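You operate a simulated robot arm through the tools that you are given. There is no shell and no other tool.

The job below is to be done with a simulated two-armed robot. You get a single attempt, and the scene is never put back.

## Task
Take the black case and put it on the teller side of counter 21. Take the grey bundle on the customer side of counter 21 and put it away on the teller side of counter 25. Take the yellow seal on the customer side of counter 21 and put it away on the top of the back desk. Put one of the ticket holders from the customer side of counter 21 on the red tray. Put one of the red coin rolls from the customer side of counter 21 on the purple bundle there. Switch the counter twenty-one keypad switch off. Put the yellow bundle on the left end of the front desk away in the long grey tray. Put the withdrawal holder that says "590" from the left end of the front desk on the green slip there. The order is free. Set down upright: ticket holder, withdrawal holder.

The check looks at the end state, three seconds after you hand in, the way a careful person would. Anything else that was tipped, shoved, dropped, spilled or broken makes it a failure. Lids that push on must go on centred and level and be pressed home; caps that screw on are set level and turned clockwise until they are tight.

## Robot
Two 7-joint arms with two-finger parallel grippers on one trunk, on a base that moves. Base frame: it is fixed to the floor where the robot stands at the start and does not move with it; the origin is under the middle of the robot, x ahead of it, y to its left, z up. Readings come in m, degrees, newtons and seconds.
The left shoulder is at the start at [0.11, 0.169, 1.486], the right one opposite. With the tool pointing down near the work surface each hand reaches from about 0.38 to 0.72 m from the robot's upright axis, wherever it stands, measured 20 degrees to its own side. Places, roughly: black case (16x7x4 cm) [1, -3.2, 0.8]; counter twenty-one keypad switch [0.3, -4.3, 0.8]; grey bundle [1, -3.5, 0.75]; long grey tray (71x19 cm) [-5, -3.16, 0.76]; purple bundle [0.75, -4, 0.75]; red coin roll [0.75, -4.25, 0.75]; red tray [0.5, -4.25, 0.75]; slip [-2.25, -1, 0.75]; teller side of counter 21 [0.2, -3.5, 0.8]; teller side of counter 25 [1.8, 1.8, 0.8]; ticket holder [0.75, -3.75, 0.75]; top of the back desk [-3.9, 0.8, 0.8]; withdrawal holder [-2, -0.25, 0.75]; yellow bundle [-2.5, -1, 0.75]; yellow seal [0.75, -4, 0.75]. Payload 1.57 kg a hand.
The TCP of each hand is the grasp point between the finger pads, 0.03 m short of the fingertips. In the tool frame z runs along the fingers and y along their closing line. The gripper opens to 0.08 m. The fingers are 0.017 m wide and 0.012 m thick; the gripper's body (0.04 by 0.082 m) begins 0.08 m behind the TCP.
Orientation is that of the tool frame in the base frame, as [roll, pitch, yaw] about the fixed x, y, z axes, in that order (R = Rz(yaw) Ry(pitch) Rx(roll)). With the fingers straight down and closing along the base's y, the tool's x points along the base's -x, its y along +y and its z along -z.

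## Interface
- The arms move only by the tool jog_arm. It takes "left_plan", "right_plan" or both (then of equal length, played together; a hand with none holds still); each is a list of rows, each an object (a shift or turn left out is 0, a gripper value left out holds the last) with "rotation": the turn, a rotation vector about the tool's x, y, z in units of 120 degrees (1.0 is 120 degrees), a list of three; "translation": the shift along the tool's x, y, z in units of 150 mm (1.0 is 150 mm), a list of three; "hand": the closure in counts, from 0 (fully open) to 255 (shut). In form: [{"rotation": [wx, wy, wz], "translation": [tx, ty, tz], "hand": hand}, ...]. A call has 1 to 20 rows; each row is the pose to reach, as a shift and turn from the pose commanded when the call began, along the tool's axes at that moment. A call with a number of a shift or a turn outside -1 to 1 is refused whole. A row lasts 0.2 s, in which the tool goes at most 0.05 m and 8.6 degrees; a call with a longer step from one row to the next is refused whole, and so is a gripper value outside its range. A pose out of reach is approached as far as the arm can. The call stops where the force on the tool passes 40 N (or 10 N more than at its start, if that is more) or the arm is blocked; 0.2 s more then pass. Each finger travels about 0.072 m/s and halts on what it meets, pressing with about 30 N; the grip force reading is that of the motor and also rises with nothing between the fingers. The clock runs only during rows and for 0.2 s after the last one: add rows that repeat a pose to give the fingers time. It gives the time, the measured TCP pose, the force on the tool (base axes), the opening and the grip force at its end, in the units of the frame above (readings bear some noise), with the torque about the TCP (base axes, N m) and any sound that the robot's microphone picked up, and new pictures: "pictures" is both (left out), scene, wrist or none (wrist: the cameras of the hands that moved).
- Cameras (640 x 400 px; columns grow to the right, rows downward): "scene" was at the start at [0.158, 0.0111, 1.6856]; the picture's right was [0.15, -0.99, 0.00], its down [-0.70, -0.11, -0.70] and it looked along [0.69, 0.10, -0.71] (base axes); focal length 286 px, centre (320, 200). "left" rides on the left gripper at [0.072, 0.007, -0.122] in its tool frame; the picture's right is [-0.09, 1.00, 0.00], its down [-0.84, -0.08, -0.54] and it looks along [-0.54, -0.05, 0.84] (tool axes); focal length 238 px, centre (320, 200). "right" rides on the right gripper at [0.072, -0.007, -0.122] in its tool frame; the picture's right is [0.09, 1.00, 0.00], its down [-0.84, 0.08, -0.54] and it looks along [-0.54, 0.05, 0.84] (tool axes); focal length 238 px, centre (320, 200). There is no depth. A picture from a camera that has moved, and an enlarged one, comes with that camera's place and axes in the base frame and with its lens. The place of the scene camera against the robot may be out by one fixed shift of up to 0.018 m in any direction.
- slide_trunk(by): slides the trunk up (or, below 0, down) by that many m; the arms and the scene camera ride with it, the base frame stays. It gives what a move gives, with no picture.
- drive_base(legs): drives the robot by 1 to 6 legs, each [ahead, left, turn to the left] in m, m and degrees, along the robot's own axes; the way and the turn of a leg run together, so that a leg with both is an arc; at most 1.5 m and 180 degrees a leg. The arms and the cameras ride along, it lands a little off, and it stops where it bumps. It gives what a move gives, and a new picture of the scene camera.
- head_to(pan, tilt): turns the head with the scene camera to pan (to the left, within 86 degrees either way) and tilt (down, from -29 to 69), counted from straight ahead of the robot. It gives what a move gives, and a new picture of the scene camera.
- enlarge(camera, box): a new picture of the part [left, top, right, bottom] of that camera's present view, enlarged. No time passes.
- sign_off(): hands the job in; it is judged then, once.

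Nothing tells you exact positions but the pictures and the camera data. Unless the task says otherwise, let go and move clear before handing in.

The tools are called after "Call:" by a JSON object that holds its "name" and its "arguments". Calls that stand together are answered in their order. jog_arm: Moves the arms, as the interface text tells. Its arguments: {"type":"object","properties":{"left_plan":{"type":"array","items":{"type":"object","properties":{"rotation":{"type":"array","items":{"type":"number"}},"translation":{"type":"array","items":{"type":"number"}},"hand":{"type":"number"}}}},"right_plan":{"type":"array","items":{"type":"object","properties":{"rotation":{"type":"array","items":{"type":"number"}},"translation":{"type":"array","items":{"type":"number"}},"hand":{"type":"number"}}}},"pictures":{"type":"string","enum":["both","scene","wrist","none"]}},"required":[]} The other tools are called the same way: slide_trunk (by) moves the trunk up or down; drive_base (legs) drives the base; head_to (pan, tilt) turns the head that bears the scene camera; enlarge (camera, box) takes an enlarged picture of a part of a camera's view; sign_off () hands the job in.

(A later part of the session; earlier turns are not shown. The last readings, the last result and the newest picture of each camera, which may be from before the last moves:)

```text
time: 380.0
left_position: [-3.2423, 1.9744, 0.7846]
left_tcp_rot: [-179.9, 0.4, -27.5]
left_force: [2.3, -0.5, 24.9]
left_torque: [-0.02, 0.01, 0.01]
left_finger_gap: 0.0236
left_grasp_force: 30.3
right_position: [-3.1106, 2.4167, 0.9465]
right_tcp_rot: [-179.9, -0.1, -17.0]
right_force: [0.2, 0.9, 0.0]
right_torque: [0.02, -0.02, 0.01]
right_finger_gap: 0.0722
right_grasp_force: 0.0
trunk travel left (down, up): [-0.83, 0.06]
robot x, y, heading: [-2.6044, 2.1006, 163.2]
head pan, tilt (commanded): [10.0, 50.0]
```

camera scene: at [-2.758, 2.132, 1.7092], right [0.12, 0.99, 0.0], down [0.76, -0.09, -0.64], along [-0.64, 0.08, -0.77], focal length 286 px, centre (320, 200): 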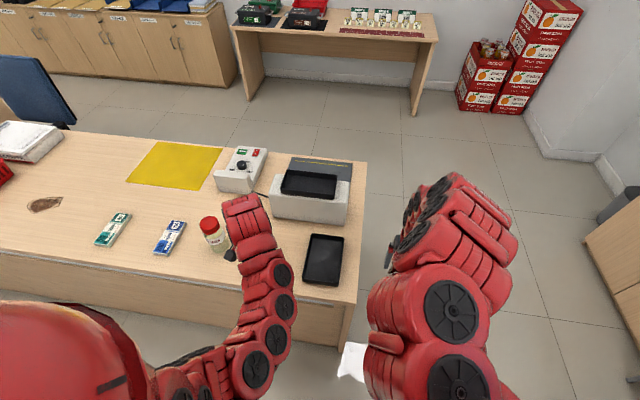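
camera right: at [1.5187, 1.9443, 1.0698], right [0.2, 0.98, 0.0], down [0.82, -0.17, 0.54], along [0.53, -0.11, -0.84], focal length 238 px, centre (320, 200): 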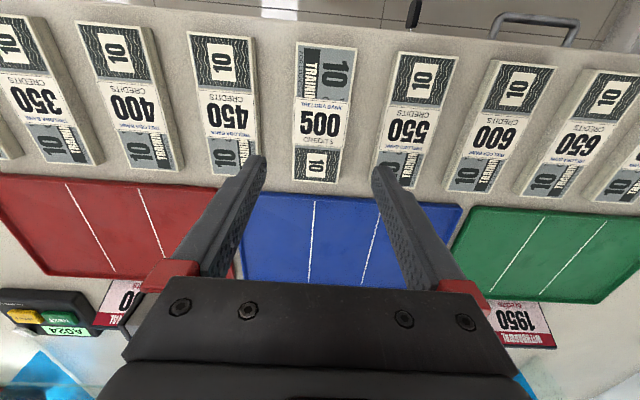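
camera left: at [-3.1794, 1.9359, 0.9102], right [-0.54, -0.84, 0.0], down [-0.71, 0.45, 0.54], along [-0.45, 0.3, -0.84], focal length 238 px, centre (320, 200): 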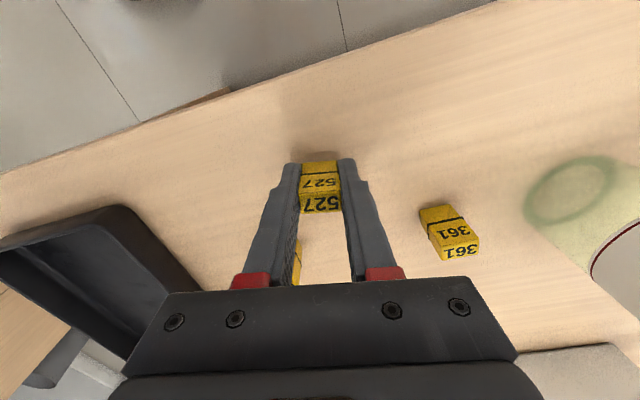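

Contact at the desk top (z ≈ 0.748). Releasing the seal and lifting.

Call:
{"name": "jog_arm", "arguments": {"left_plan": [{"translation": [0, 0, -0.015]}, {"translation": [0, 0, -0.015], "hand": 150}, {"translation": [0, 0, -0.015], "hand": 110}, {"translation": [0, 0, -0.015], "hand": 100}, {"translation": [0, 0, -0.1], "hand": 100}, {"translation": [0, 0, -0.35], "hand": 100}, {"translation": [0, 0, -0.65], "hand": 100}, {"translation": [0, 0, -0.95], "hand": 100}], "pictures": "both"}}

```text
time: 381.8
left_position: [-3.2413, 1.9722, 0.9247]
left_tcp_rot: [-179.7, 0.0, -27.5]
left_force: [0.2, -0.7, 0.1]
left_torque: [0.0, -0.01, -0.02]
left_finger_gap: 0.0487
left_grasp_force: 0.1
right_position: [-3.1119, 2.4154, 0.9449]
right_tcp_rot: [-179.9, -0.1, -17.0]
right_force: [0.7, 0.3, -0.5]
right_torque: [0.01, -0.01, 0.05]
right_finger_gap: 0.0723
right_grasp_force: 0.0
trunk travel left (down, up): [-0.83, 0.06]
robot x, y, heading: [-2.6019, 2.1024, 163.0]
head pan, tilt (commanded): [10.0, 50.0]
camera scene: at [-2.7573, 2.132, 1.7092], right [0.12, 0.99, 0.0], down [0.76, -0.09, -0.64], along [-0.64, 0.08, -0.77], focal length 286 px, centre (320, 200)
camera left: at [-3.1803, 1.9343, 1.0459], right [-0.54, -0.84, 0.0], down [-0.71, 0.45, 0.54], along [-0.45, 0.3, -0.84], focal length 238 px, centre (320, 200)
```

scene: 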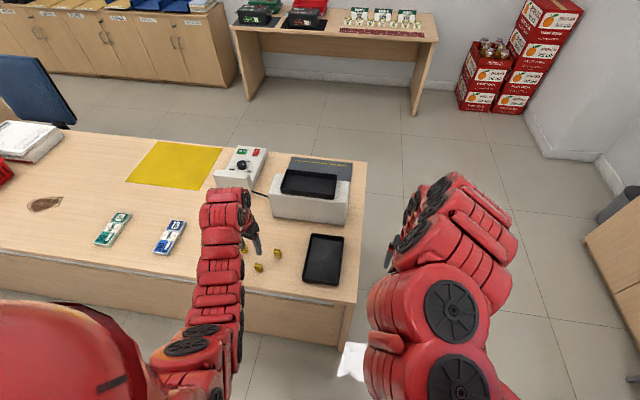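
left: 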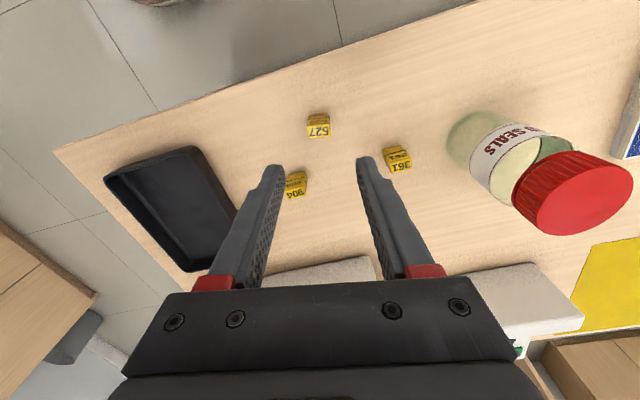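

The seal "527" now stands with the others on the back desk. Next: the front desk's left end; backing out and moving along its aisle side.

Call:
{"name": "drive_base", "arguments": {"legs": [[0, -0.3, 0], [-1.5, 0, 0], [-0.75, 0, 0], [0, 1.5, 0], [0, 1.2, 0]]}}

Call:
{"name": "head_to", "arguments": {"pan": 10, "tilt": 40}}

```text
time: 407.2
left_position: [-1.7574, -0.9887, 0.9229]
left_tcp_rot: [-179.7, 0.0, -26.6]
left_force: [0.6, 0.6, 0.9]
left_torque: [0.0, 0.0, 0.01]
left_finger_gap: 0.0486
left_grasp_force: 0.2
right_position: [-1.6347, -0.5446, 0.9459]
right_tcp_rot: [-179.8, -0.2, -16.2]
right_force: [0.2, 0.7, 0.8]
right_torque: [-0.02, 0.02, 0.04]
right_finger_gap: 0.0719
right_grasp_force: 0.0
trunk travel left (down, up): [-0.83, 0.06]
robot x, y, heading: [-1.1204, -0.853, 163.9]
head pan, tilt (commanded): [10.0, 50.0]
camera scene: at [-1.2758, -0.8223, 1.7092], right [0.11, 0.99, 0.0], down [0.76, -0.08, -0.64], along [-0.64, 0.07, -0.77], focal length 286 px, centre (320, 200)
```

scene: 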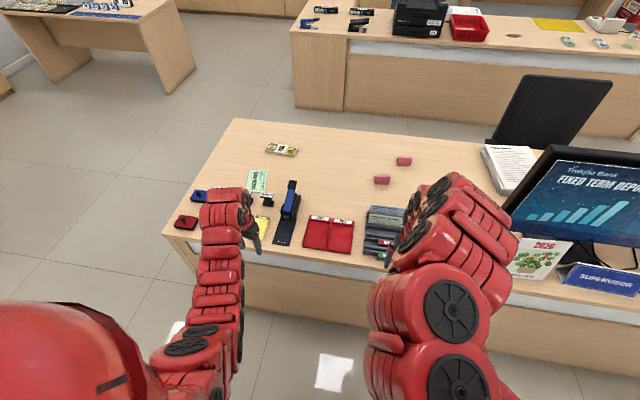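

```text
time: 407.9
left_position: [-1.7579, -0.989, 0.9232]
left_tcp_rot: [-179.7, -0.1, -26.7]
left_force: [0.2, -0.1, 0.1]
left_torque: [-0.03, 0.0, -0.01]
left_finger_gap: 0.0488
left_grasp_force: 0.0
right_position: [-1.6351, -0.5439, 0.9467]
right_tcp_rot: [-179.8, -0.1, -16.1]
right_force: [0.2, -1.2, 0.3]
right_torque: [0.01, -0.01, 0.0]
right_finger_gap: 0.0721
right_grasp_force: 0.1
trunk travel left (down, up): [-0.83, 0.06]
robot x, y, heading: [-1.1165, -0.8509, 164.0]
head pan, tilt (commanded): [10.0, 40.0]
camera scene: at [-1.2839, -0.8219, 1.7233], right [0.11, 0.99, 0.0], down [0.64, -0.07, -0.77], along [-0.76, 0.08, -0.64], focal length 286 px, centre (320, 200)
```

scene: 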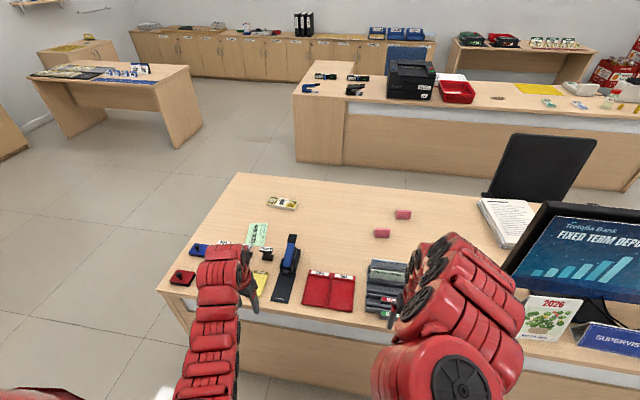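

Call:
{"name": "enlarge", "arguments": {"camera": "scene", "box": [160, 170, 440, 330]}}

Call:
{"name": "enlarge", "arguments": {"camera": "scene", "box": [350, 195, 430, 250]}}

```text
2.29 times, centred on (300, 250) of scene
camera zoom: at [-1.2839, -0.8219, 1.7233], right [0.11, 0.99, 0.0], down [0.64, -0.07, -0.77], along [-0.76, 0.08, -0.64], focal length 654 px, centre (366, 86)
```

zoom: 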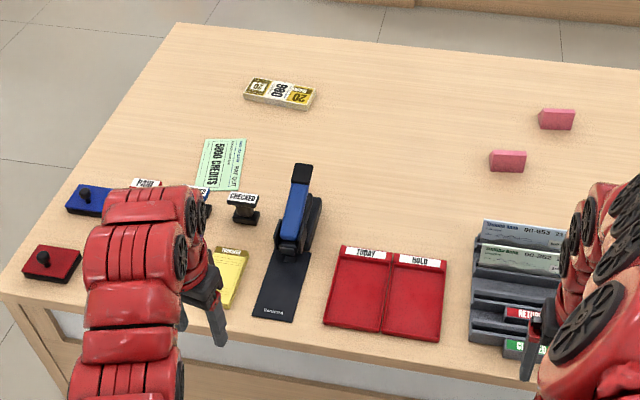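

```text
7.27 times, centred on (390, 222) of scene
camera zoom: at [-1.2839, -0.8219, 1.7233], right [0.11, 0.99, 0.0], down [0.64, -0.07, -0.77], along [-0.76, 0.08, -0.64], focal length 2082 px, centre (-189, 36)
```

zoom: 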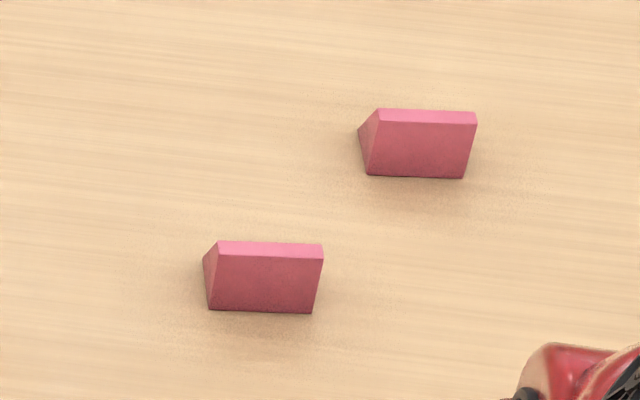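

Two pink holders show their backs to me; a third may be hidden by my right arm. Checking the right wrist camera.

Call:
{"name": "enlarge", "arguments": {"camera": "right", "box": [0, 0, 640, 400]}}

Call:
{"name": "enlarge", "arguments": {"camera": "left", "box": [0, 0, 640, 400]}}

```text
1.00 times, centred on (320, 200) of right (not enlarged: the box is as wide or as high as the picture)
camera zoom: at [-1.5636, -0.5589, 1.0693], right [-0.19, -0.98, 0.0], down [-0.83, 0.16, 0.54], along [-0.53, 0.1, -0.84], focal length 238 px, centre (320, 200)
```

zoom: 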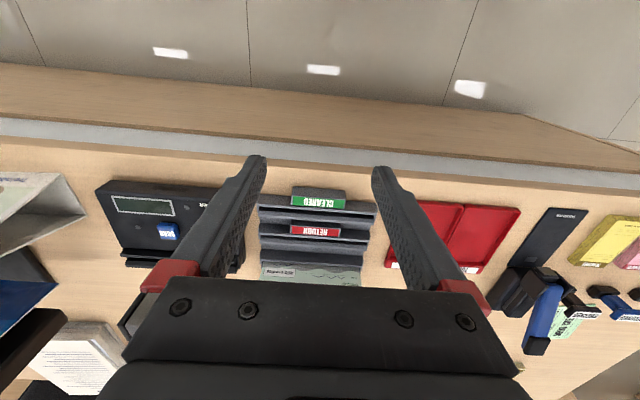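

```text
1.00 times, centred on (320, 200) of left (not enlarged: the box is as wide or as high as the picture)
camera zoom: at [-1.6957, -1.0271, 1.0452], right [-0.53, -0.85, 0.0], down [-0.71, 0.44, 0.54], along [-0.46, 0.29, -0.84], focal length 238 px, centre (320, 200)
```

zoom: 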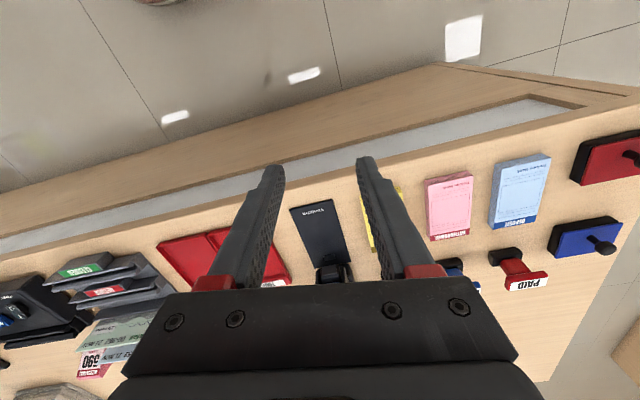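

Call:
{"name": "enlarge", "arguments": {"camera": "left", "box": [20, 290, 180, 400]}}

```text
3.64 times, centred on (100, 345) of left
camera zoom: at [-1.6957, -1.0271, 1.0452], right [-0.53, -0.85, 0.0], down [-0.71, 0.44, 0.54], along [-0.46, 0.29, -0.84], focal length 867 px, centre (1120, -327)
```

zoom: 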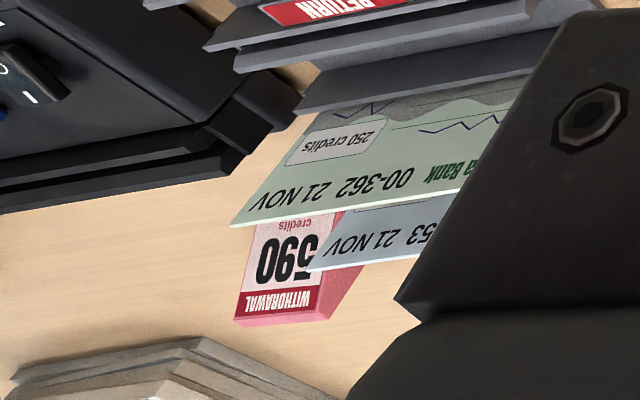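

The holder "590" stands beyond the document rack near [-1.96,-0.22] with its front toward me. Driving a bit closer to view it from above with the right hand.

Call:
{"name": "drive_base", "arguments": {"legs": [[0, -0.14, 0], [0.29, 0, 0]]}}

Call:
{"name": "enlarge", "arguments": {"camera": "right", "box": [0, 0, 640, 400]}}

```text
time: 410.8
left_position: [-1.9962, -0.7733, 0.9235]
left_tcp_rot: [-179.6, 0.0, -26.7]
left_force: [0.0, 0.1, 0.3]
left_torque: [-0.01, 0.04, 0.0]
left_finger_gap: 0.0487
left_grasp_force: 0.0
right_position: [-1.8731, -0.3279, 0.9467]
right_tcp_rot: [-179.8, -0.1, -16.3]
right_force: [-0.1, -0.7, -0.4]
right_torque: [0.06, 0.0, 0.02]
right_finger_gap: 0.0723
right_grasp_force: 0.0
trunk travel left (down, up): [-0.83, 0.06]
robot x, y, heading: [-1.3558, -0.6362, 164.0]
head pan, tilt (commanded): [10.0, 40.0]
camera scene: at [-1.522, -0.6068, 1.7235], right [0.11, 0.99, 0.0], down [0.64, -0.07, -0.77], along [-0.76, 0.08, -0.64], focal length 286 px, centre (320, 200)
```

scene: 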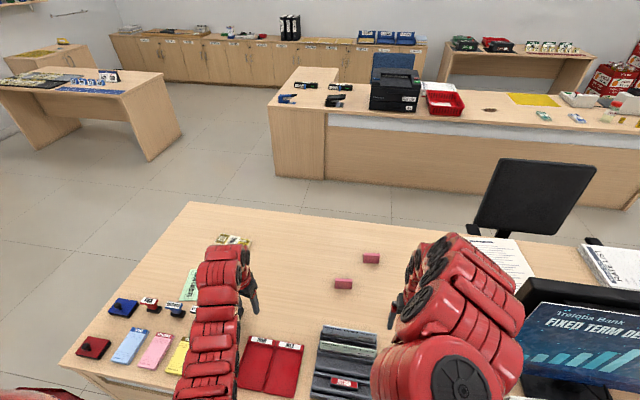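

```text
1.00 times, centred on (320, 200) of right (not enlarged: the box is as wide or as high as the picture)
camera zoom: at [-1.8014, -0.343, 1.0697], right [-0.19, -0.98, 0.0], down [-0.83, 0.16, 0.54], along [-0.53, 0.11, -0.84], focal length 238 px, centre (320, 200)
```

zoom: 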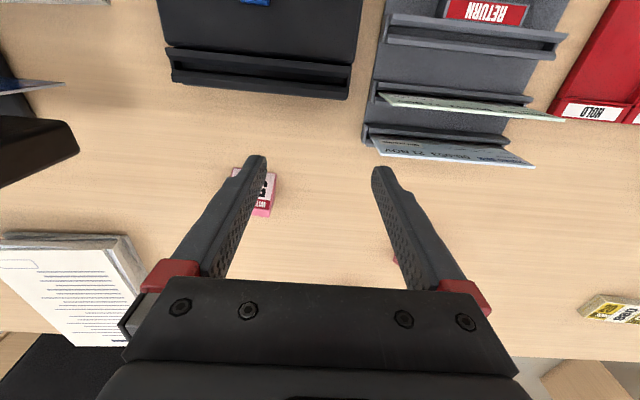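

The 590 holder is about 0.11 m ahead and 0.08 m right of the right TCP. I'll pull the left hand back, come 5 cm closer and lower the trunk 6 cm for reach.

Call:
{"name": "jog_arm", "arguments": {"left_plan": [{"translation": [0.2, 0, 0]}, {"translation": [0.4, 0, 0]}, {"translation": [0.55, 0, 0]}], "right_plan": [{"translation": [0, -0.2, 0], "hand": 0}, {"translation": [0, -0.4, 0], "hand": 0}, {"translation": [0, -0.53, 0], "hand": 0}], "pictures": "none"}}

Call:
{"name": "drive_base", "arguments": {"legs": [[0.05, 0, -1]]}}

Call:
{"name": "slide_trunk", "arguments": {"by": -0.06}}

Call:
{"name": "enlarge", "arguments": {"camera": "right", "box": [0, 0, 640, 400]}}

Call:
{"name": "enlarge", "arguments": {"camera": "left", "box": [0, 0, 640, 400]}}

```text
time: 411.6
left_position: [-1.9213, -0.8096, 0.9228]
left_tcp_rot: [-179.7, -0.2, -26.8]
left_force: [-0.8, 1.0, -0.7]
left_torque: [-0.03, 0.0, 0.0]
left_finger_gap: 0.0485
left_grasp_force: 0.0
right_position: [-1.8502, -0.2524, 0.9465]
right_tcp_rot: [-179.8, -0.2, -16.2]
right_force: [-0.1, 0.6, 0.1]
right_torque: [-0.01, 0.0, 0.03]
right_finger_gap: 0.0801
right_grasp_force: 0.1
trunk travel left (down, up): [-0.83, 0.06]
robot x, y, heading: [-1.3584, -0.6373, 163.8]
head pan, tilt (commanded): [10.0, 40.0]
```

```text
time: 412.6
left_position: [-1.97, -0.7865, 0.9254]
left_tcp_rot: [-179.8, 0.1, -27.7]
left_force: [-0.3, -0.5, 0.7]
left_torque: [-0.02, 0.01, 0.04]
left_finger_gap: 0.0485
left_grasp_force: 0.0
right_position: [-1.8884, -0.2306, 0.9481]
right_tcp_rot: [-179.8, 0.1, -17.3]
right_force: [0.3, -0.1, 0.1]
right_torque: [0.0, 0.05, -0.01]
right_finger_gap: 0.0801
right_grasp_force: 0.0
trunk travel left (down, up): [-0.83, 0.06]
robot x, y, heading: [-1.4059, -0.6244, 162.7]
head pan, tilt (commanded): [10.0, 40.0]
camera scene: at [-1.5645, -0.5911, 1.724], right [0.13, 0.99, 0.0], down [0.64, -0.08, -0.77], along [-0.76, 0.1, -0.64], focal length 286 px, centre (320, 200)
```

scene: 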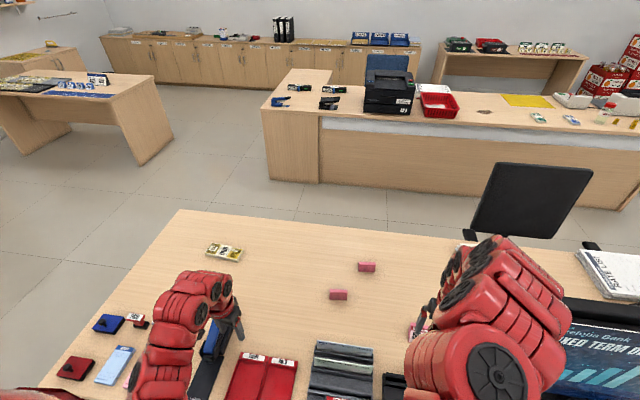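

```text
time: 413.6
left_position: [-1.9709, -0.7862, 0.8641]
left_tcp_rot: [-179.7, 0.0, -27.7]
left_force: [0.4, 1.2, 0.1]
left_torque: [0.03, 0.0, 0.03]
left_finger_gap: 0.0485
left_grasp_force: 0.1
right_position: [-1.889, -0.2298, 0.8868]
right_tcp_rot: [-179.8, 0.0, -17.3]
right_force: [0.2, 0.5, 0.7]
right_torque: [-0.01, 0.02, 0.03]
right_finger_gap: 0.0801
right_grasp_force: 0.0
trunk travel left (down, up): [-0.77, 0.12]
robot x, y, heading: [-1.4054, -0.6194, 162.5]
head pan, tilt (commanded): [10.0, 40.0]
```

```text
1.00 times, centred on (320, 200) of right (not enlarged: the box is as wide or as high as the picture)
camera zoom: at [-1.8189, -0.2456, 1.0102], right [-0.21, -0.98, 0.0], down [-0.82, 0.17, 0.54], along [-0.53, 0.12, -0.84], focal length 238 px, centre (320, 200)
```

zoom: 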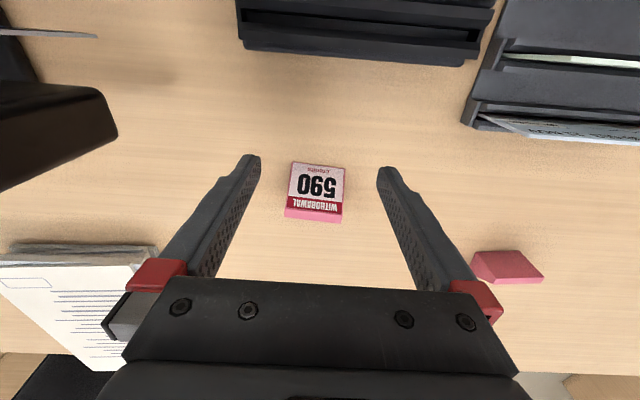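

```text
1.00 times, centred on (320, 200) of left (not enlarged: the box is as wide or as high as the picture)
camera zoom: at [-1.91, -0.8251, 0.9853], right [-0.54, -0.84, 0.0], down [-0.71, 0.46, 0.54], along [-0.45, 0.3, -0.84], focal length 238 px, centre (320, 200)
```

zoom: 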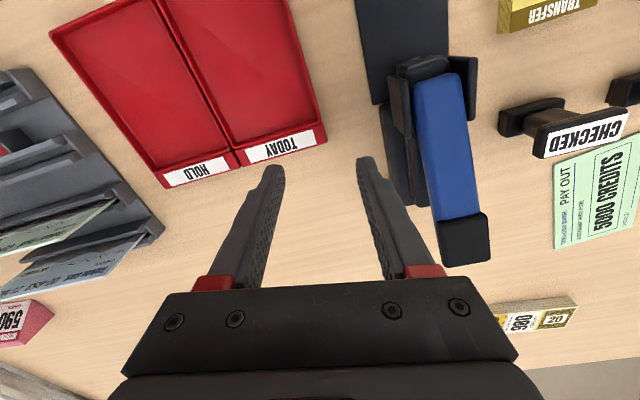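

Call:
{"name": "enlarge", "arguments": {"camera": "right", "box": [250, 130, 390, 240]}}

```text
3.64 times, centred on (320, 185) of right
camera zoom: at [-1.8189, -0.2456, 1.0102], right [-0.21, -0.98, 0.0], down [-0.82, 0.17, 0.54], along [-0.53, 0.12, -0.84], focal length 867 px, centre (320, 254)
```

zoom: 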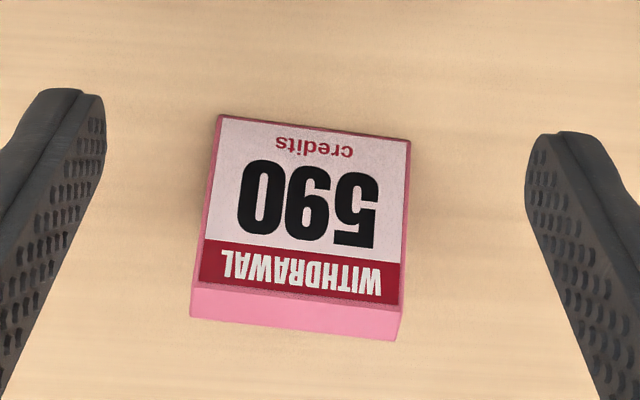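

The 590 holder is centred and matches A5 in size. Lowering the trunk 3 cm more, then moving over it and down.

Call:
{"name": "slide_trunk", "arguments": {"by": -0.03}}

Call:
{"name": "jog_arm", "arguments": {"right_plan": [{"translation": [-0.25, 0, 0], "rotation": [0, 0, 0.011]}, {"translation": [-0.495, 0, 0], "rotation": [0, 0, 0.022]}, {"translation": [-0.495, 0, 0.1], "rotation": [0, 0, 0.022]}], "pictures": "wrist"}}

```text
time: 414.3
left_position: [-1.9716, -0.7869, 0.8334]
left_tcp_rot: [-179.7, 0.0, -27.7]
left_force: [0.6, 0.1, -0.1]
left_torque: [-0.03, -0.01, -0.01]
left_finger_gap: 0.0487
left_grasp_force: 0.0
right_position: [-1.8914, -0.2298, 0.8573]
right_tcp_rot: [-179.8, -0.1, -17.3]
right_force: [-0.1, -0.5, 0.6]
right_torque: [-0.02, -0.01, -0.04]
right_finger_gap: 0.08
right_grasp_force: 0.1
trunk travel left (down, up): [-0.74, 0.15]
robot x, y, heading: [-1.4037, -0.6229, 162.6]
head pan, tilt (commanded): [10.0, 40.0]
```

```text
time: 415.1
left_position: [-1.9716, -0.7859, 0.8331]
left_tcp_rot: [-179.7, -0.1, -27.7]
left_force: [0.2, -0.1, -0.1]
left_torque: [0.01, -0.01, 0.02]
left_finger_gap: 0.0483
left_grasp_force: 0.1
right_position: [-1.9622, -0.2071, 0.841]
right_tcp_rot: [-180.0, -0.1, -20.0]
right_force: [0.6, -0.1, 0.6]
right_torque: [0.02, -0.02, -0.01]
right_finger_gap: 0.08
right_grasp_force: 0.0
trunk travel left (down, up): [-0.74, 0.15]
robot x, y, heading: [-1.4044, -0.6193, 162.8]
head pan, tilt (commanded): [10.0, 40.0]
camera right: at [-1.8912, -0.2263, 0.9639], right [-0.25, -0.97, 0.0], down [-0.81, 0.21, 0.54], along [-0.52, 0.14, -0.84], focal length 238 px, centre (320, 200)
```

right: 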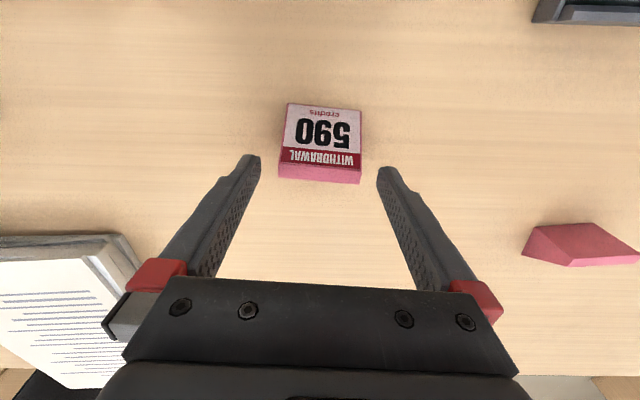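

Aligned over the holder. Descending and gripping.

Call:
{"name": "jog_arm", "arguments": {"right_plan": [{"translation": [0, 0, 0.15], "rotation": [0, 0, 0.012]}, {"translation": [0, 0, 0.3], "rotation": [0, 0, 0.012]}, {"translation": [0, 0, 0.36], "rotation": [0, 0, 0.012]}, {"translation": [0, 0, 0.36], "rotation": [0, 0, 0.012]}], "pictures": "wrist"}}

```text
time: 416.1
left_position: [-1.972, -0.7858, 0.8325]
left_tcp_rot: [-179.7, 0.0, -27.6]
left_force: [-0.9, -1.1, -0.3]
left_torque: [0.02, 0.0, 0.04]
left_finger_gap: 0.0486
left_grasp_force: 0.0
right_position: [-1.9616, -0.2074, 0.7875]
right_tcp_rot: [-179.9, -0.1, -21.4]
right_force: [0.3, 0.2, 0.2]
right_torque: [0.03, 0.02, 0.01]
right_finger_gap: 0.0799
right_grasp_force: 0.0
trunk travel left (down, up): [-0.74, 0.15]
robot x, y, heading: [-1.4108, -0.6223, 162.6]
head pan, tilt (commanded): [10.0, 40.0]
camera right: at [-1.8916, -0.2277, 0.9105], right [-0.28, -0.96, 0.0], down [-0.81, 0.23, 0.54], along [-0.52, 0.15, -0.84], focal length 238 px, centre (320, 200)
```

right: 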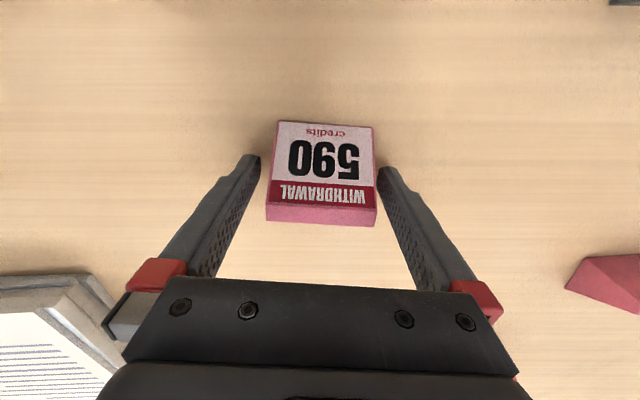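

Call:
{"name": "jog_arm", "arguments": {"right_plan": [{"hand": 100}, {"hand": 255}, {"hand": 255}, {"hand": 255}, {"hand": 255}], "pictures": "none"}}

Call:
{"name": "jog_arm", "arguments": {"right_plan": [{"translation": [0, 0, -0.15]}, {"translation": [0, 0, -0.4]}, {"translation": [0, 0, -0.65]}, {"translation": [0, 0, -0.8]}], "pictures": "both"}}

```text
time: 417.3
left_position: [-1.9728, -0.7869, 0.8334]
left_tcp_rot: [-179.7, -0.1, -27.7]
left_force: [-0.9, -0.8, -0.2]
left_torque: [0.03, 0.01, 0.01]
left_finger_gap: 0.0487
left_grasp_force: 0.0
right_position: [-1.9614, -0.2073, 0.788]
right_tcp_rot: [-179.8, -0.1, -21.4]
right_force: [-1.4, 0.5, 2.1]
right_torque: [-0.05, 0.06, 0.03]
right_finger_gap: 0.0635
right_grasp_force: 30.4
trunk travel left (down, up): [-0.74, 0.15]
robot x, y, heading: [-1.404, -0.623, 162.8]
head pan, tilt (commanded): [10.0, 40.0]
```

```text
time: 418.3
left_position: [-1.9712, -0.7865, 0.8339]
left_tcp_rot: [-179.7, 0.0, -27.6]
left_force: [0.7, 0.1, -1.1]
left_torque: [-0.01, 0.0, 0.0]
left_finger_gap: 0.0487
left_grasp_force: 0.0
right_position: [-1.9624, -0.2071, 0.9083]
right_tcp_rot: [-179.8, -0.2, -21.4]
right_force: [0.7, -0.5, -0.3]
right_torque: [0.02, 0.0, 0.04]
right_finger_gap: 0.0633
right_grasp_force: 29.6
trunk travel left (down, up): [-0.74, 0.15]
robot x, y, heading: [-1.4067, -0.6235, 162.5]
head pan, tilt (commanded): [10.0, 40.0]
camera scene: at [-1.569, -0.5897, 1.6333], right [0.13, 0.99, 0.0], down [0.64, -0.08, -0.77], along [-0.76, 0.1, -0.64], focal length 286 px, centre (320, 200)
camera right: at [-1.8917, -0.2284, 1.0312], right [-0.28, -0.96, 0.0], down [-0.81, 0.23, 0.54], along [-0.52, 0.15, -0.84], focal length 238 px, centre (320, 200)
```

scene: 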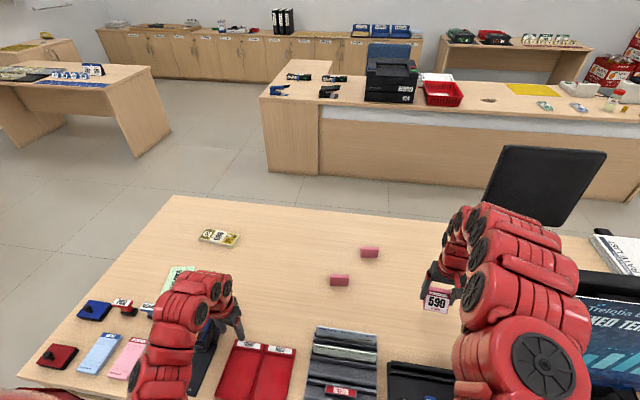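
right: 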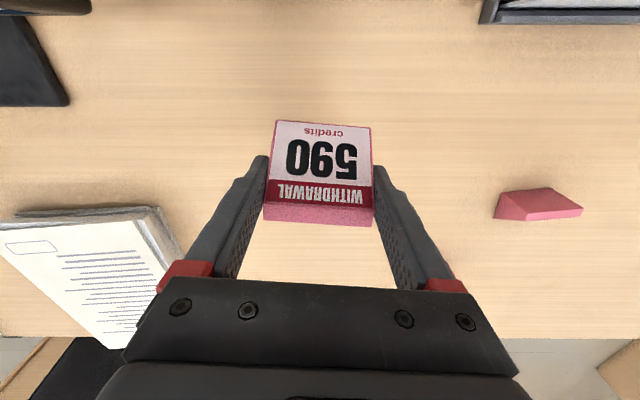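

The 590 holder is held. Raising the trunk and shifting left to the green slip.

Call:
{"name": "slide_trunk", "arguments": {"by": 0.09}}

Call:
{"name": "drive_base", "arguments": {"legs": [[-0.25, 0, 0], [0, 0.8, 0], [0.22, 0, 0]]}}

Call:
{"name": "enlarge", "arguments": {"camera": "right", "box": [0, 0, 640, 400]}}

```text
time: 419.6
left_position: [-1.9717, -0.7852, 0.9216]
left_tcp_rot: [-179.6, 0.0, -27.6]
left_force: [-0.3, 0.3, -0.3]
left_torque: [0.04, 0.0, 0.0]
left_finger_gap: 0.0487
left_grasp_force: 0.0
right_position: [-1.963, -0.2073, 0.9974]
right_tcp_rot: [-179.8, -0.2, -21.4]
right_force: [0.4, -0.5, -0.4]
right_torque: [-0.03, -0.01, -0.03]
right_finger_gap: 0.0633
right_grasp_force: 29.8
trunk travel left (down, up): [-0.83, 0.06]
robot x, y, heading: [-1.4064, -0.6202, 162.5]
head pan, tilt (commanded): [10.0, 40.0]
```

```text
time: 426.6
left_position: [-2.1825, -1.5627, 0.9232]
left_tcp_rot: [-179.7, 0.1, -27.7]
left_force: [0.2, -0.3, 0.7]
left_torque: [0.0, 0.0, 0.02]
left_finger_gap: 0.0485
left_grasp_force: 0.1
right_position: [-2.1725, -0.9842, 0.9985]
right_tcp_rot: [-179.8, -0.1, -21.4]
right_force: [-0.4, 0.7, -0.7]
right_torque: [0.01, -0.01, -0.01]
right_finger_gap: 0.0634
right_grasp_force: 29.9
trunk travel left (down, up): [-0.83, 0.06]
robot x, y, heading: [-1.6138, -1.3963, 163.0]
head pan, tilt (commanded): [10.0, 40.0]
camera scene: at [-1.7788, -1.3654, 1.7235], right [0.13, 0.99, 0.0], down [0.64, -0.08, -0.77], along [-0.76, 0.1, -0.64], focal length 286 px, centre (320, 200)
```

scene: 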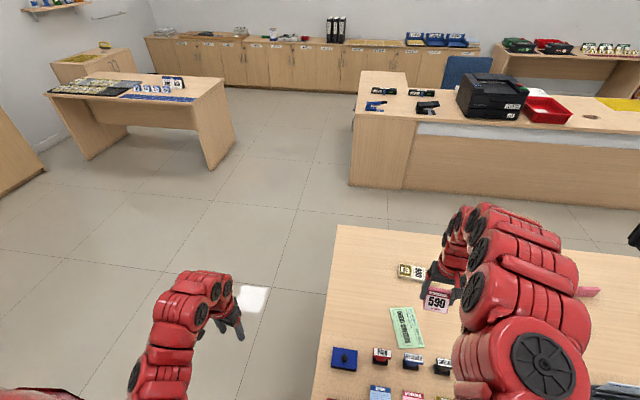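

```text
1.00 times, centred on (320, 200) of right (not enlarged: the box is as wide or as high as the picture)
camera zoom: at [-2.1022, -1.0042, 1.1212], right [-0.28, -0.96, 0.0], down [-0.81, 0.23, 0.54], along [-0.52, 0.15, -0.84], focal length 238 px, centre (320, 200)
```

zoom: 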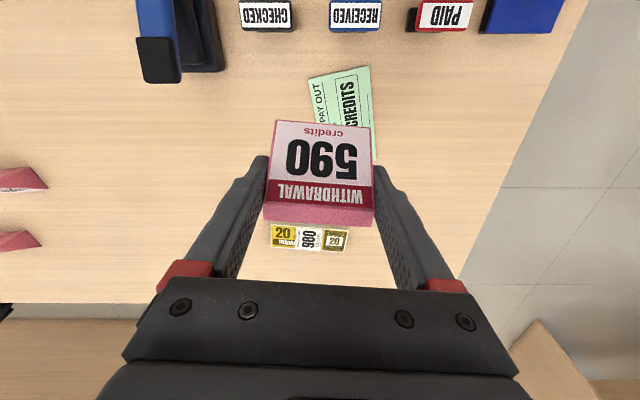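

The slip's centre is at about (-0.023, +0.042) m from the right TCP, turned ~16°. Lowering the trunk, nudging closer, and positioning the holder over it.

Call:
{"name": "drive_base", "arguments": {"legs": [[0.02, 0, 0]]}}

Call:
{"name": "slide_trunk", "arguments": {"by": -0.1}}

Call:
{"name": "jog_arm", "arguments": {"right_plan": [{"translation": [-0.03, 0.14, 0], "rotation": [0, 0, -0.065]}, {"translation": [-0.06, 0.28, 0], "rotation": [0, 0, -0.13]}, {"translation": [-0.06, 0.28, 0.05], "rotation": [0, 0, -0.1375]}], "pictures": "both"}}

```text
time: 427.4
left_position: [-2.198, -1.557, 0.9243]
left_tcp_rot: [-179.8, 0.1, -27.7]
left_force: [0.0, 0.1, 0.1]
left_torque: [0.03, 0.05, 0.01]
left_finger_gap: 0.0486
left_grasp_force: 0.1
right_position: [-2.1884, -0.9791, 1.0007]
right_tcp_rot: [-179.8, 0.1, -21.3]
right_force: [0.4, 0.1, -0.2]
right_torque: [-0.01, 0.02, 0.02]
right_finger_gap: 0.0635
right_grasp_force: 29.9
trunk travel left (down, up): [-0.83, 0.06]
robot x, y, heading: [-1.6352, -1.394, 162.9]
head pan, tilt (commanded): [10.0, 40.0]
camera scene: at [-1.7938, -1.3606, 1.7239], right [0.13, 0.99, 0.0], down [0.64, -0.08, -0.77], along [-0.76, 0.1, -0.64], focal length 286 px, centre (320, 200)
```

scene: 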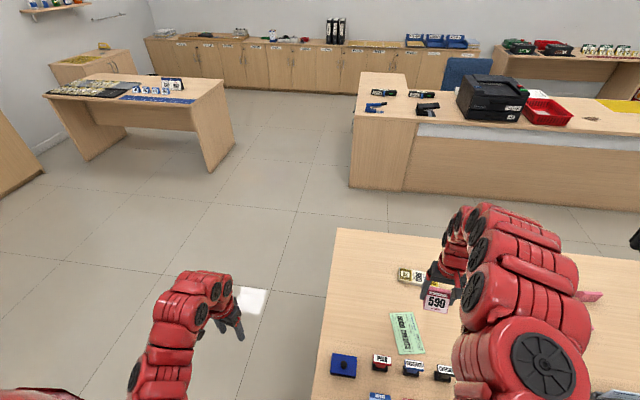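

```text
time: 428.7
left_position: [-2.2001, -1.5556, 0.8226]
left_tcp_rot: [-179.7, 0.0, -27.7]
left_force: [-0.8, 1.2, 0.8]
left_torque: [0.0, -0.01, 0.01]
left_finger_gap: 0.049
left_grasp_force: 0.2
right_position: [-2.1907, -0.9775, 0.8975]
right_tcp_rot: [-179.8, -0.1, -21.4]
right_force: [0.2, -0.6, -1.5]
right_torque: [-0.02, 0.02, -0.01]
right_finger_gap: 0.0635
right_grasp_force: 30.0
trunk travel left (down, up): [-0.73, 0.16]
robot x, y, heading: [-1.6357, -1.3898, 162.7]
head pan, tilt (commanded): [10.0, 40.0]
```

```text
time: 429.5
left_position: [-2.2013, -1.5549, 0.823]
left_tcp_rot: [-179.6, 0.0, -27.7]
left_force: [0.3, 0.6, -0.7]
left_torque: [0.04, 0.0, -0.02]
left_finger_gap: 0.0486
left_grasp_force: 0.1
right_position: [-2.2149, -1.0132, 0.8894]
right_tcp_rot: [-179.8, -0.2, -4.6]
right_force: [-0.7, -0.2, -1.2]
right_torque: [0.0, 0.01, -0.03]
right_finger_gap: 0.0634
right_grasp_force: 30.0
trunk travel left (down, up): [-0.73, 0.16]
robot x, y, heading: [-1.6366, -1.3905, 162.7]
head pan, tilt (commanded): [10.0, 40.0]
camera scene: at [-1.7987, -1.3585, 1.6233], right [0.13, 0.99, 0.0], down [0.64, -0.08, -0.77], along [-0.76, 0.1, -0.64], focal length 286 px, centre (320, 200)
camera right: at [-2.1423, -1.0132, 1.0124], right [0.01, -1.0, 0.0], down [-0.84, -0.01, 0.54], along [-0.54, 0.0, -0.84], focal length 238 px, centre (320, 200)
```

scene: 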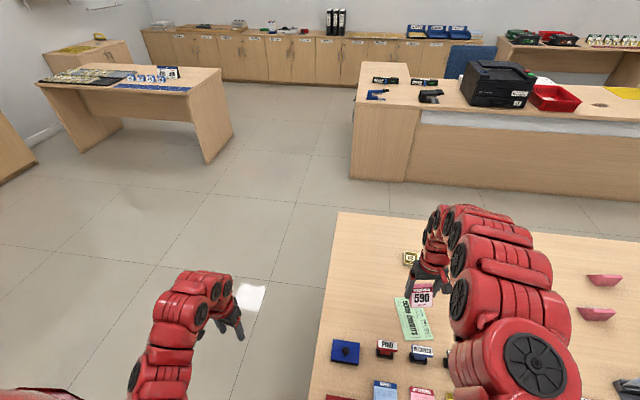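
right: 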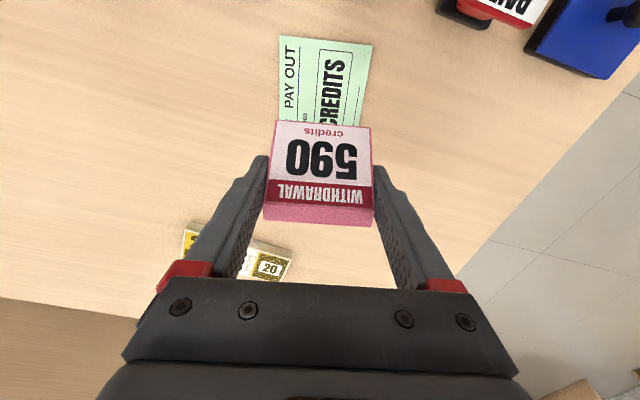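

The holder is centred over the slip. Lowering it.

Call:
{"name": "jog_arm", "arguments": {"right_plan": [{"translation": [0, 0, 0.2]}, {"translation": [0, 0, 0.4]}, {"translation": [0, 0, 0.6]}], "pictures": "wrist"}}

Call:
{"name": "jog_arm", "arguments": {"right_plan": [{"translation": [0, 0, 0.027]}], "pictures": "none"}}

Call:
{"name": "jog_arm", "arguments": {"right_plan": [{"translation": [0, 0, 0.017]}], "pictures": "none"}}

```text
time: 430.3
left_position: [-2.2005, -1.5561, 0.8225]
left_tcp_rot: [-179.7, -0.1, -27.7]
left_force: [0.1, 0.5, 0.0]
left_torque: [-0.01, 0.0, 0.0]
left_finger_gap: 0.0485
left_grasp_force: 0.2
right_position: [-2.2148, -1.0138, 0.7989]
right_tcp_rot: [-179.9, -0.2, -4.8]
right_force: [0.1, 0.2, -1.8]
right_torque: [-0.02, 0.01, 0.01]
right_finger_gap: 0.0634
right_grasp_force: 29.9
trunk travel left (down, up): [-0.73, 0.16]
robot x, y, heading: [-1.6333, -1.3917, 162.9]
head pan, tilt (commanded): [10.0, 40.0]
camera right: at [-2.1419, -1.0134, 0.9223], right [0.01, -1.0, 0.0], down [-0.84, -0.01, 0.54], along [-0.54, 0.0, -0.84], focal length 238 px, centre (320, 200)
```

right: 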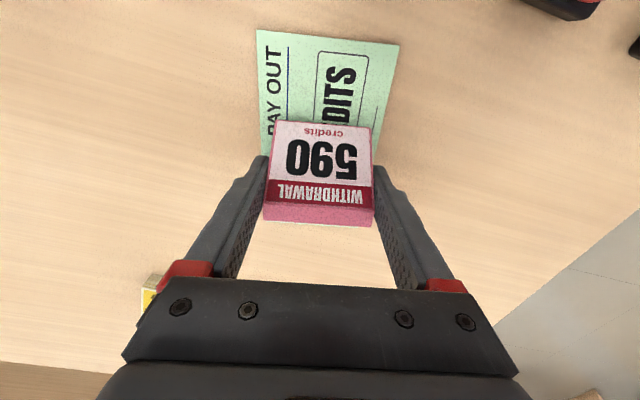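

```text
time: 430.7
left_position: [-2.2008, -1.5559, 0.8235]
left_tcp_rot: [-179.6, -0.1, -27.7]
left_force: [-0.3, -1.0, 0.2]
left_torque: [-0.01, -0.02, 0.0]
left_finger_gap: 0.0489
left_grasp_force: 0.0
right_position: [-2.2146, -1.0143, 0.7953]
right_tcp_rot: [-179.7, -0.2, -4.8]
right_force: [0.6, 0.8, -0.4]
right_torque: [0.0, -0.02, 0.01]
right_finger_gap: 0.0636
right_grasp_force: 30.0
trunk travel left (down, up): [-0.73, 0.16]
robot x, y, heading: [-1.6353, -1.388, 162.7]
head pan, tilt (commanded): [10.0, 40.0]
```

```text
time: 431.1
left_position: [-2.1995, -1.557, 0.8229]
left_tcp_rot: [-179.7, -0.1, -27.6]
left_force: [0.3, 0.0, 0.1]
left_torque: [-0.03, 0.01, -0.02]
left_finger_gap: 0.0488
left_grasp_force: 0.2
right_position: [-2.2143, -1.0138, 0.7932]
right_tcp_rot: [-179.8, 0.0, -4.8]
right_force: [0.2, -0.5, -0.8]
right_torque: [0.01, 0.02, 0.02]
right_finger_gap: 0.0631
right_grasp_force: 30.1
trunk travel left (down, up): [-0.73, 0.16]
robot x, y, heading: [-1.634, -1.3948, 162.8]
head pan, tilt (commanded): [10.0, 40.0]
```

Call:
{"name": "jog_arm", "arguments": {"right_plan": [{"translation": [0, 0, 0.017]}], "pictures": "none"}}

Call:
{"name": "jog_arm", "arguments": {"right_plan": [{"translation": [0, 0, 0.013]}], "pictures": "none"}}

Call:
{"name": "jog_arm", "arguments": {"right_plan": [{"translation": [0, 0, 0.01]}], "pictures": "none"}}

```text
time: 431.5
left_position: [-2.1999, -1.5566, 0.8228]
left_tcp_rot: [-179.7, -0.1, -27.7]
left_force: [-1.0, 0.6, -0.4]
left_torque: [0.02, 0.01, -0.04]
left_finger_gap: 0.0484
left_grasp_force: 0.1
right_position: [-2.2142, -1.0134, 0.7903]
right_tcp_rot: [-179.9, -0.2, -4.9]
right_force: [0.1, -0.6, -1.2]
right_torque: [-0.01, 0.05, -0.01]
right_finger_gap: 0.0634
right_grasp_force: 30.1
trunk travel left (down, up): [-0.73, 0.16]
robot x, y, heading: [-1.6387, -1.3963, 162.7]
head pan, tilt (commanded): [10.0, 40.0]
```

```text
time: 431.9
left_position: [-2.2002, -1.557, 0.8231]
left_tcp_rot: [-179.7, 0.1, -27.8]
left_force: [-0.2, 0.2, -0.1]
left_torque: [0.02, -0.02, 0.01]
left_finger_gap: 0.0488
left_grasp_force: 0.1
right_position: [-2.2142, -1.0133, 0.7901]
right_tcp_rot: [-179.9, -0.1, -4.9]
right_force: [-0.7, -0.1, 5.0]
right_torque: [-0.04, 0.0, 0.04]
right_finger_gap: 0.0633
right_grasp_force: 30.3
trunk travel left (down, up): [-0.73, 0.16]
robot x, y, heading: [-1.6332, -1.3906, 163.0]
head pan, tilt (commanded): [10.0, 40.0]
```

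```text
time: 432.3
left_position: [-2.2005, -1.5566, 0.8233]
left_tcp_rot: [-179.7, 0.0, -27.7]
left_force: [0.2, 0.6, -0.8]
left_torque: [-0.04, -0.03, -0.01]
left_finger_gap: 0.0487
left_grasp_force: 0.1
right_position: [-2.214, -1.0129, 0.7903]
right_tcp_rot: [-179.9, 0.0, -4.8]
right_force: [-1.3, 1.3, 14.9]
right_torque: [-0.18, -0.08, 0.01]
right_finger_gap: 0.0635
right_grasp_force: 30.2
trunk travel left (down, up): [-0.73, 0.16]
robot x, y, heading: [-1.6391, -1.3977, 163.0]
head pan, tilt (commanded): [10.0, 40.0]
```

Contact on the slip. Releasing and lifting the right hand.

Call:
{"name": "jog_arm", "arguments": {"right_plan": [{"translation": [0, 0, -0.01]}, {"translation": [0, 0, -0.01], "hand": 30}, {"translation": [0, 0, -0.01], "hand": 0}, {"translation": [0, 0, -0.01], "hand": 0}, {"translation": [0, 0, -0.1], "hand": 0}, {"translation": [0, 0, -0.35], "hand": 0}, {"translation": [0, 0, -0.65], "hand": 0}, {"translation": [0, 0, -0.8], "hand": 0}], "pictures": "both"}}

```text
time: 434.1
left_position: [-2.2018, -1.5558, 0.8235]
left_tcp_rot: [-179.7, -0.1, -27.6]
left_force: [-0.6, 0.0, 0.6]
left_torque: [0.0, 0.03, 0.02]
left_finger_gap: 0.0486
left_grasp_force: 0.1
right_position: [-2.2142, -1.0148, 0.9071]
right_tcp_rot: [-179.9, -0.1, -4.8]
right_force: [-0.1, 0.1, -1.0]
right_torque: [-0.01, 0.03, 0.0]
right_finger_gap: 0.0801
right_grasp_force: 0.0
trunk travel left (down, up): [-0.73, 0.16]
robot x, y, heading: [-1.6364, -1.3954, 162.7]
head pan, tilt (commanded): [10.0, 40.0]
camera scene: at [-1.7985, -1.3593, 1.6233], right [0.13, 0.99, 0.0], down [0.64, -0.08, -0.77], along [-0.76, 0.1, -0.64], focal length 286 px, centre (320, 200)
camera right: at [-2.1417, -1.014, 1.0304], right [0.01, -1.0, 0.0], down [-0.84, -0.01, 0.54], along [-0.54, 0.0, -0.84], focal length 238 px, centre (320, 200)
```

scene: 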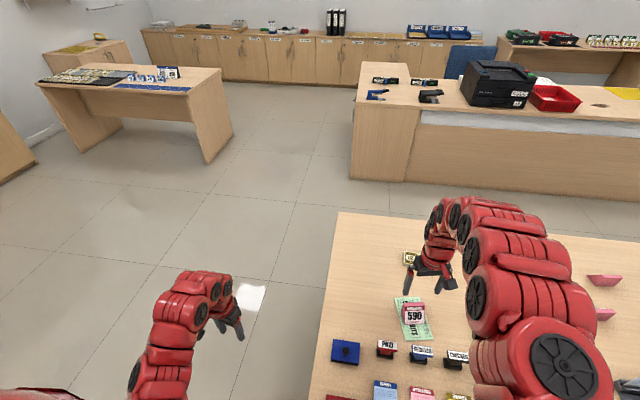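
right: 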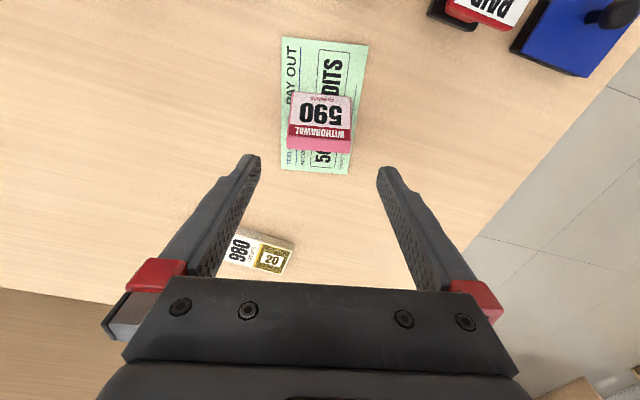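

The 590 holder stands on the green slip. Now the yellow bundle; let me look at the desk with the long grey tray and the approach.

Call:
{"name": "enlarge", "arguments": {"camera": "scene", "box": [20, 40, 240, 180]}}

Call:
{"name": "enlarge", "arguments": {"camera": "right", "box": [180, 200, 340, 300]}}

```text
2.86 times, centred on (130, 110) of scene
camera zoom: at [-1.7985, -1.3593, 1.6233], right [0.13, 0.99, 0.0], down [0.64, -0.08, -0.77], along [-0.76, 0.1, -0.64], focal length 818 px, centre (863, 457)
```

zoom: 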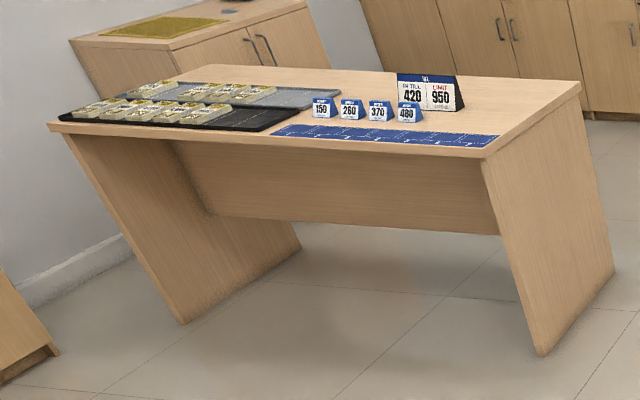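

```text
4.00 times, centred on (260, 250) of right
camera zoom: at [-2.1417, -1.014, 1.0304], right [0.01, -1.0, 0.0], down [-0.84, -0.01, 0.54], along [-0.54, 0.0, -0.84], focal length 953 px, centre (560, 0)
```

zoom: 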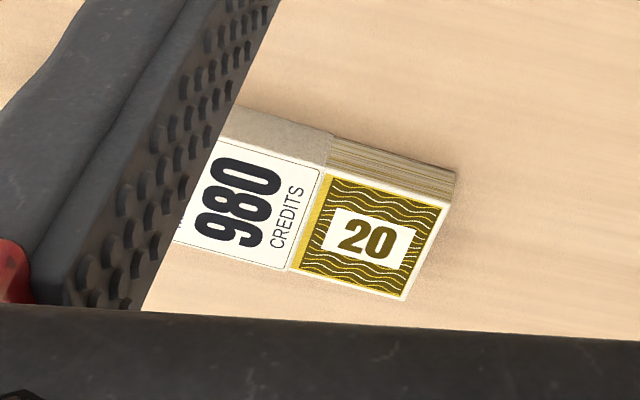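

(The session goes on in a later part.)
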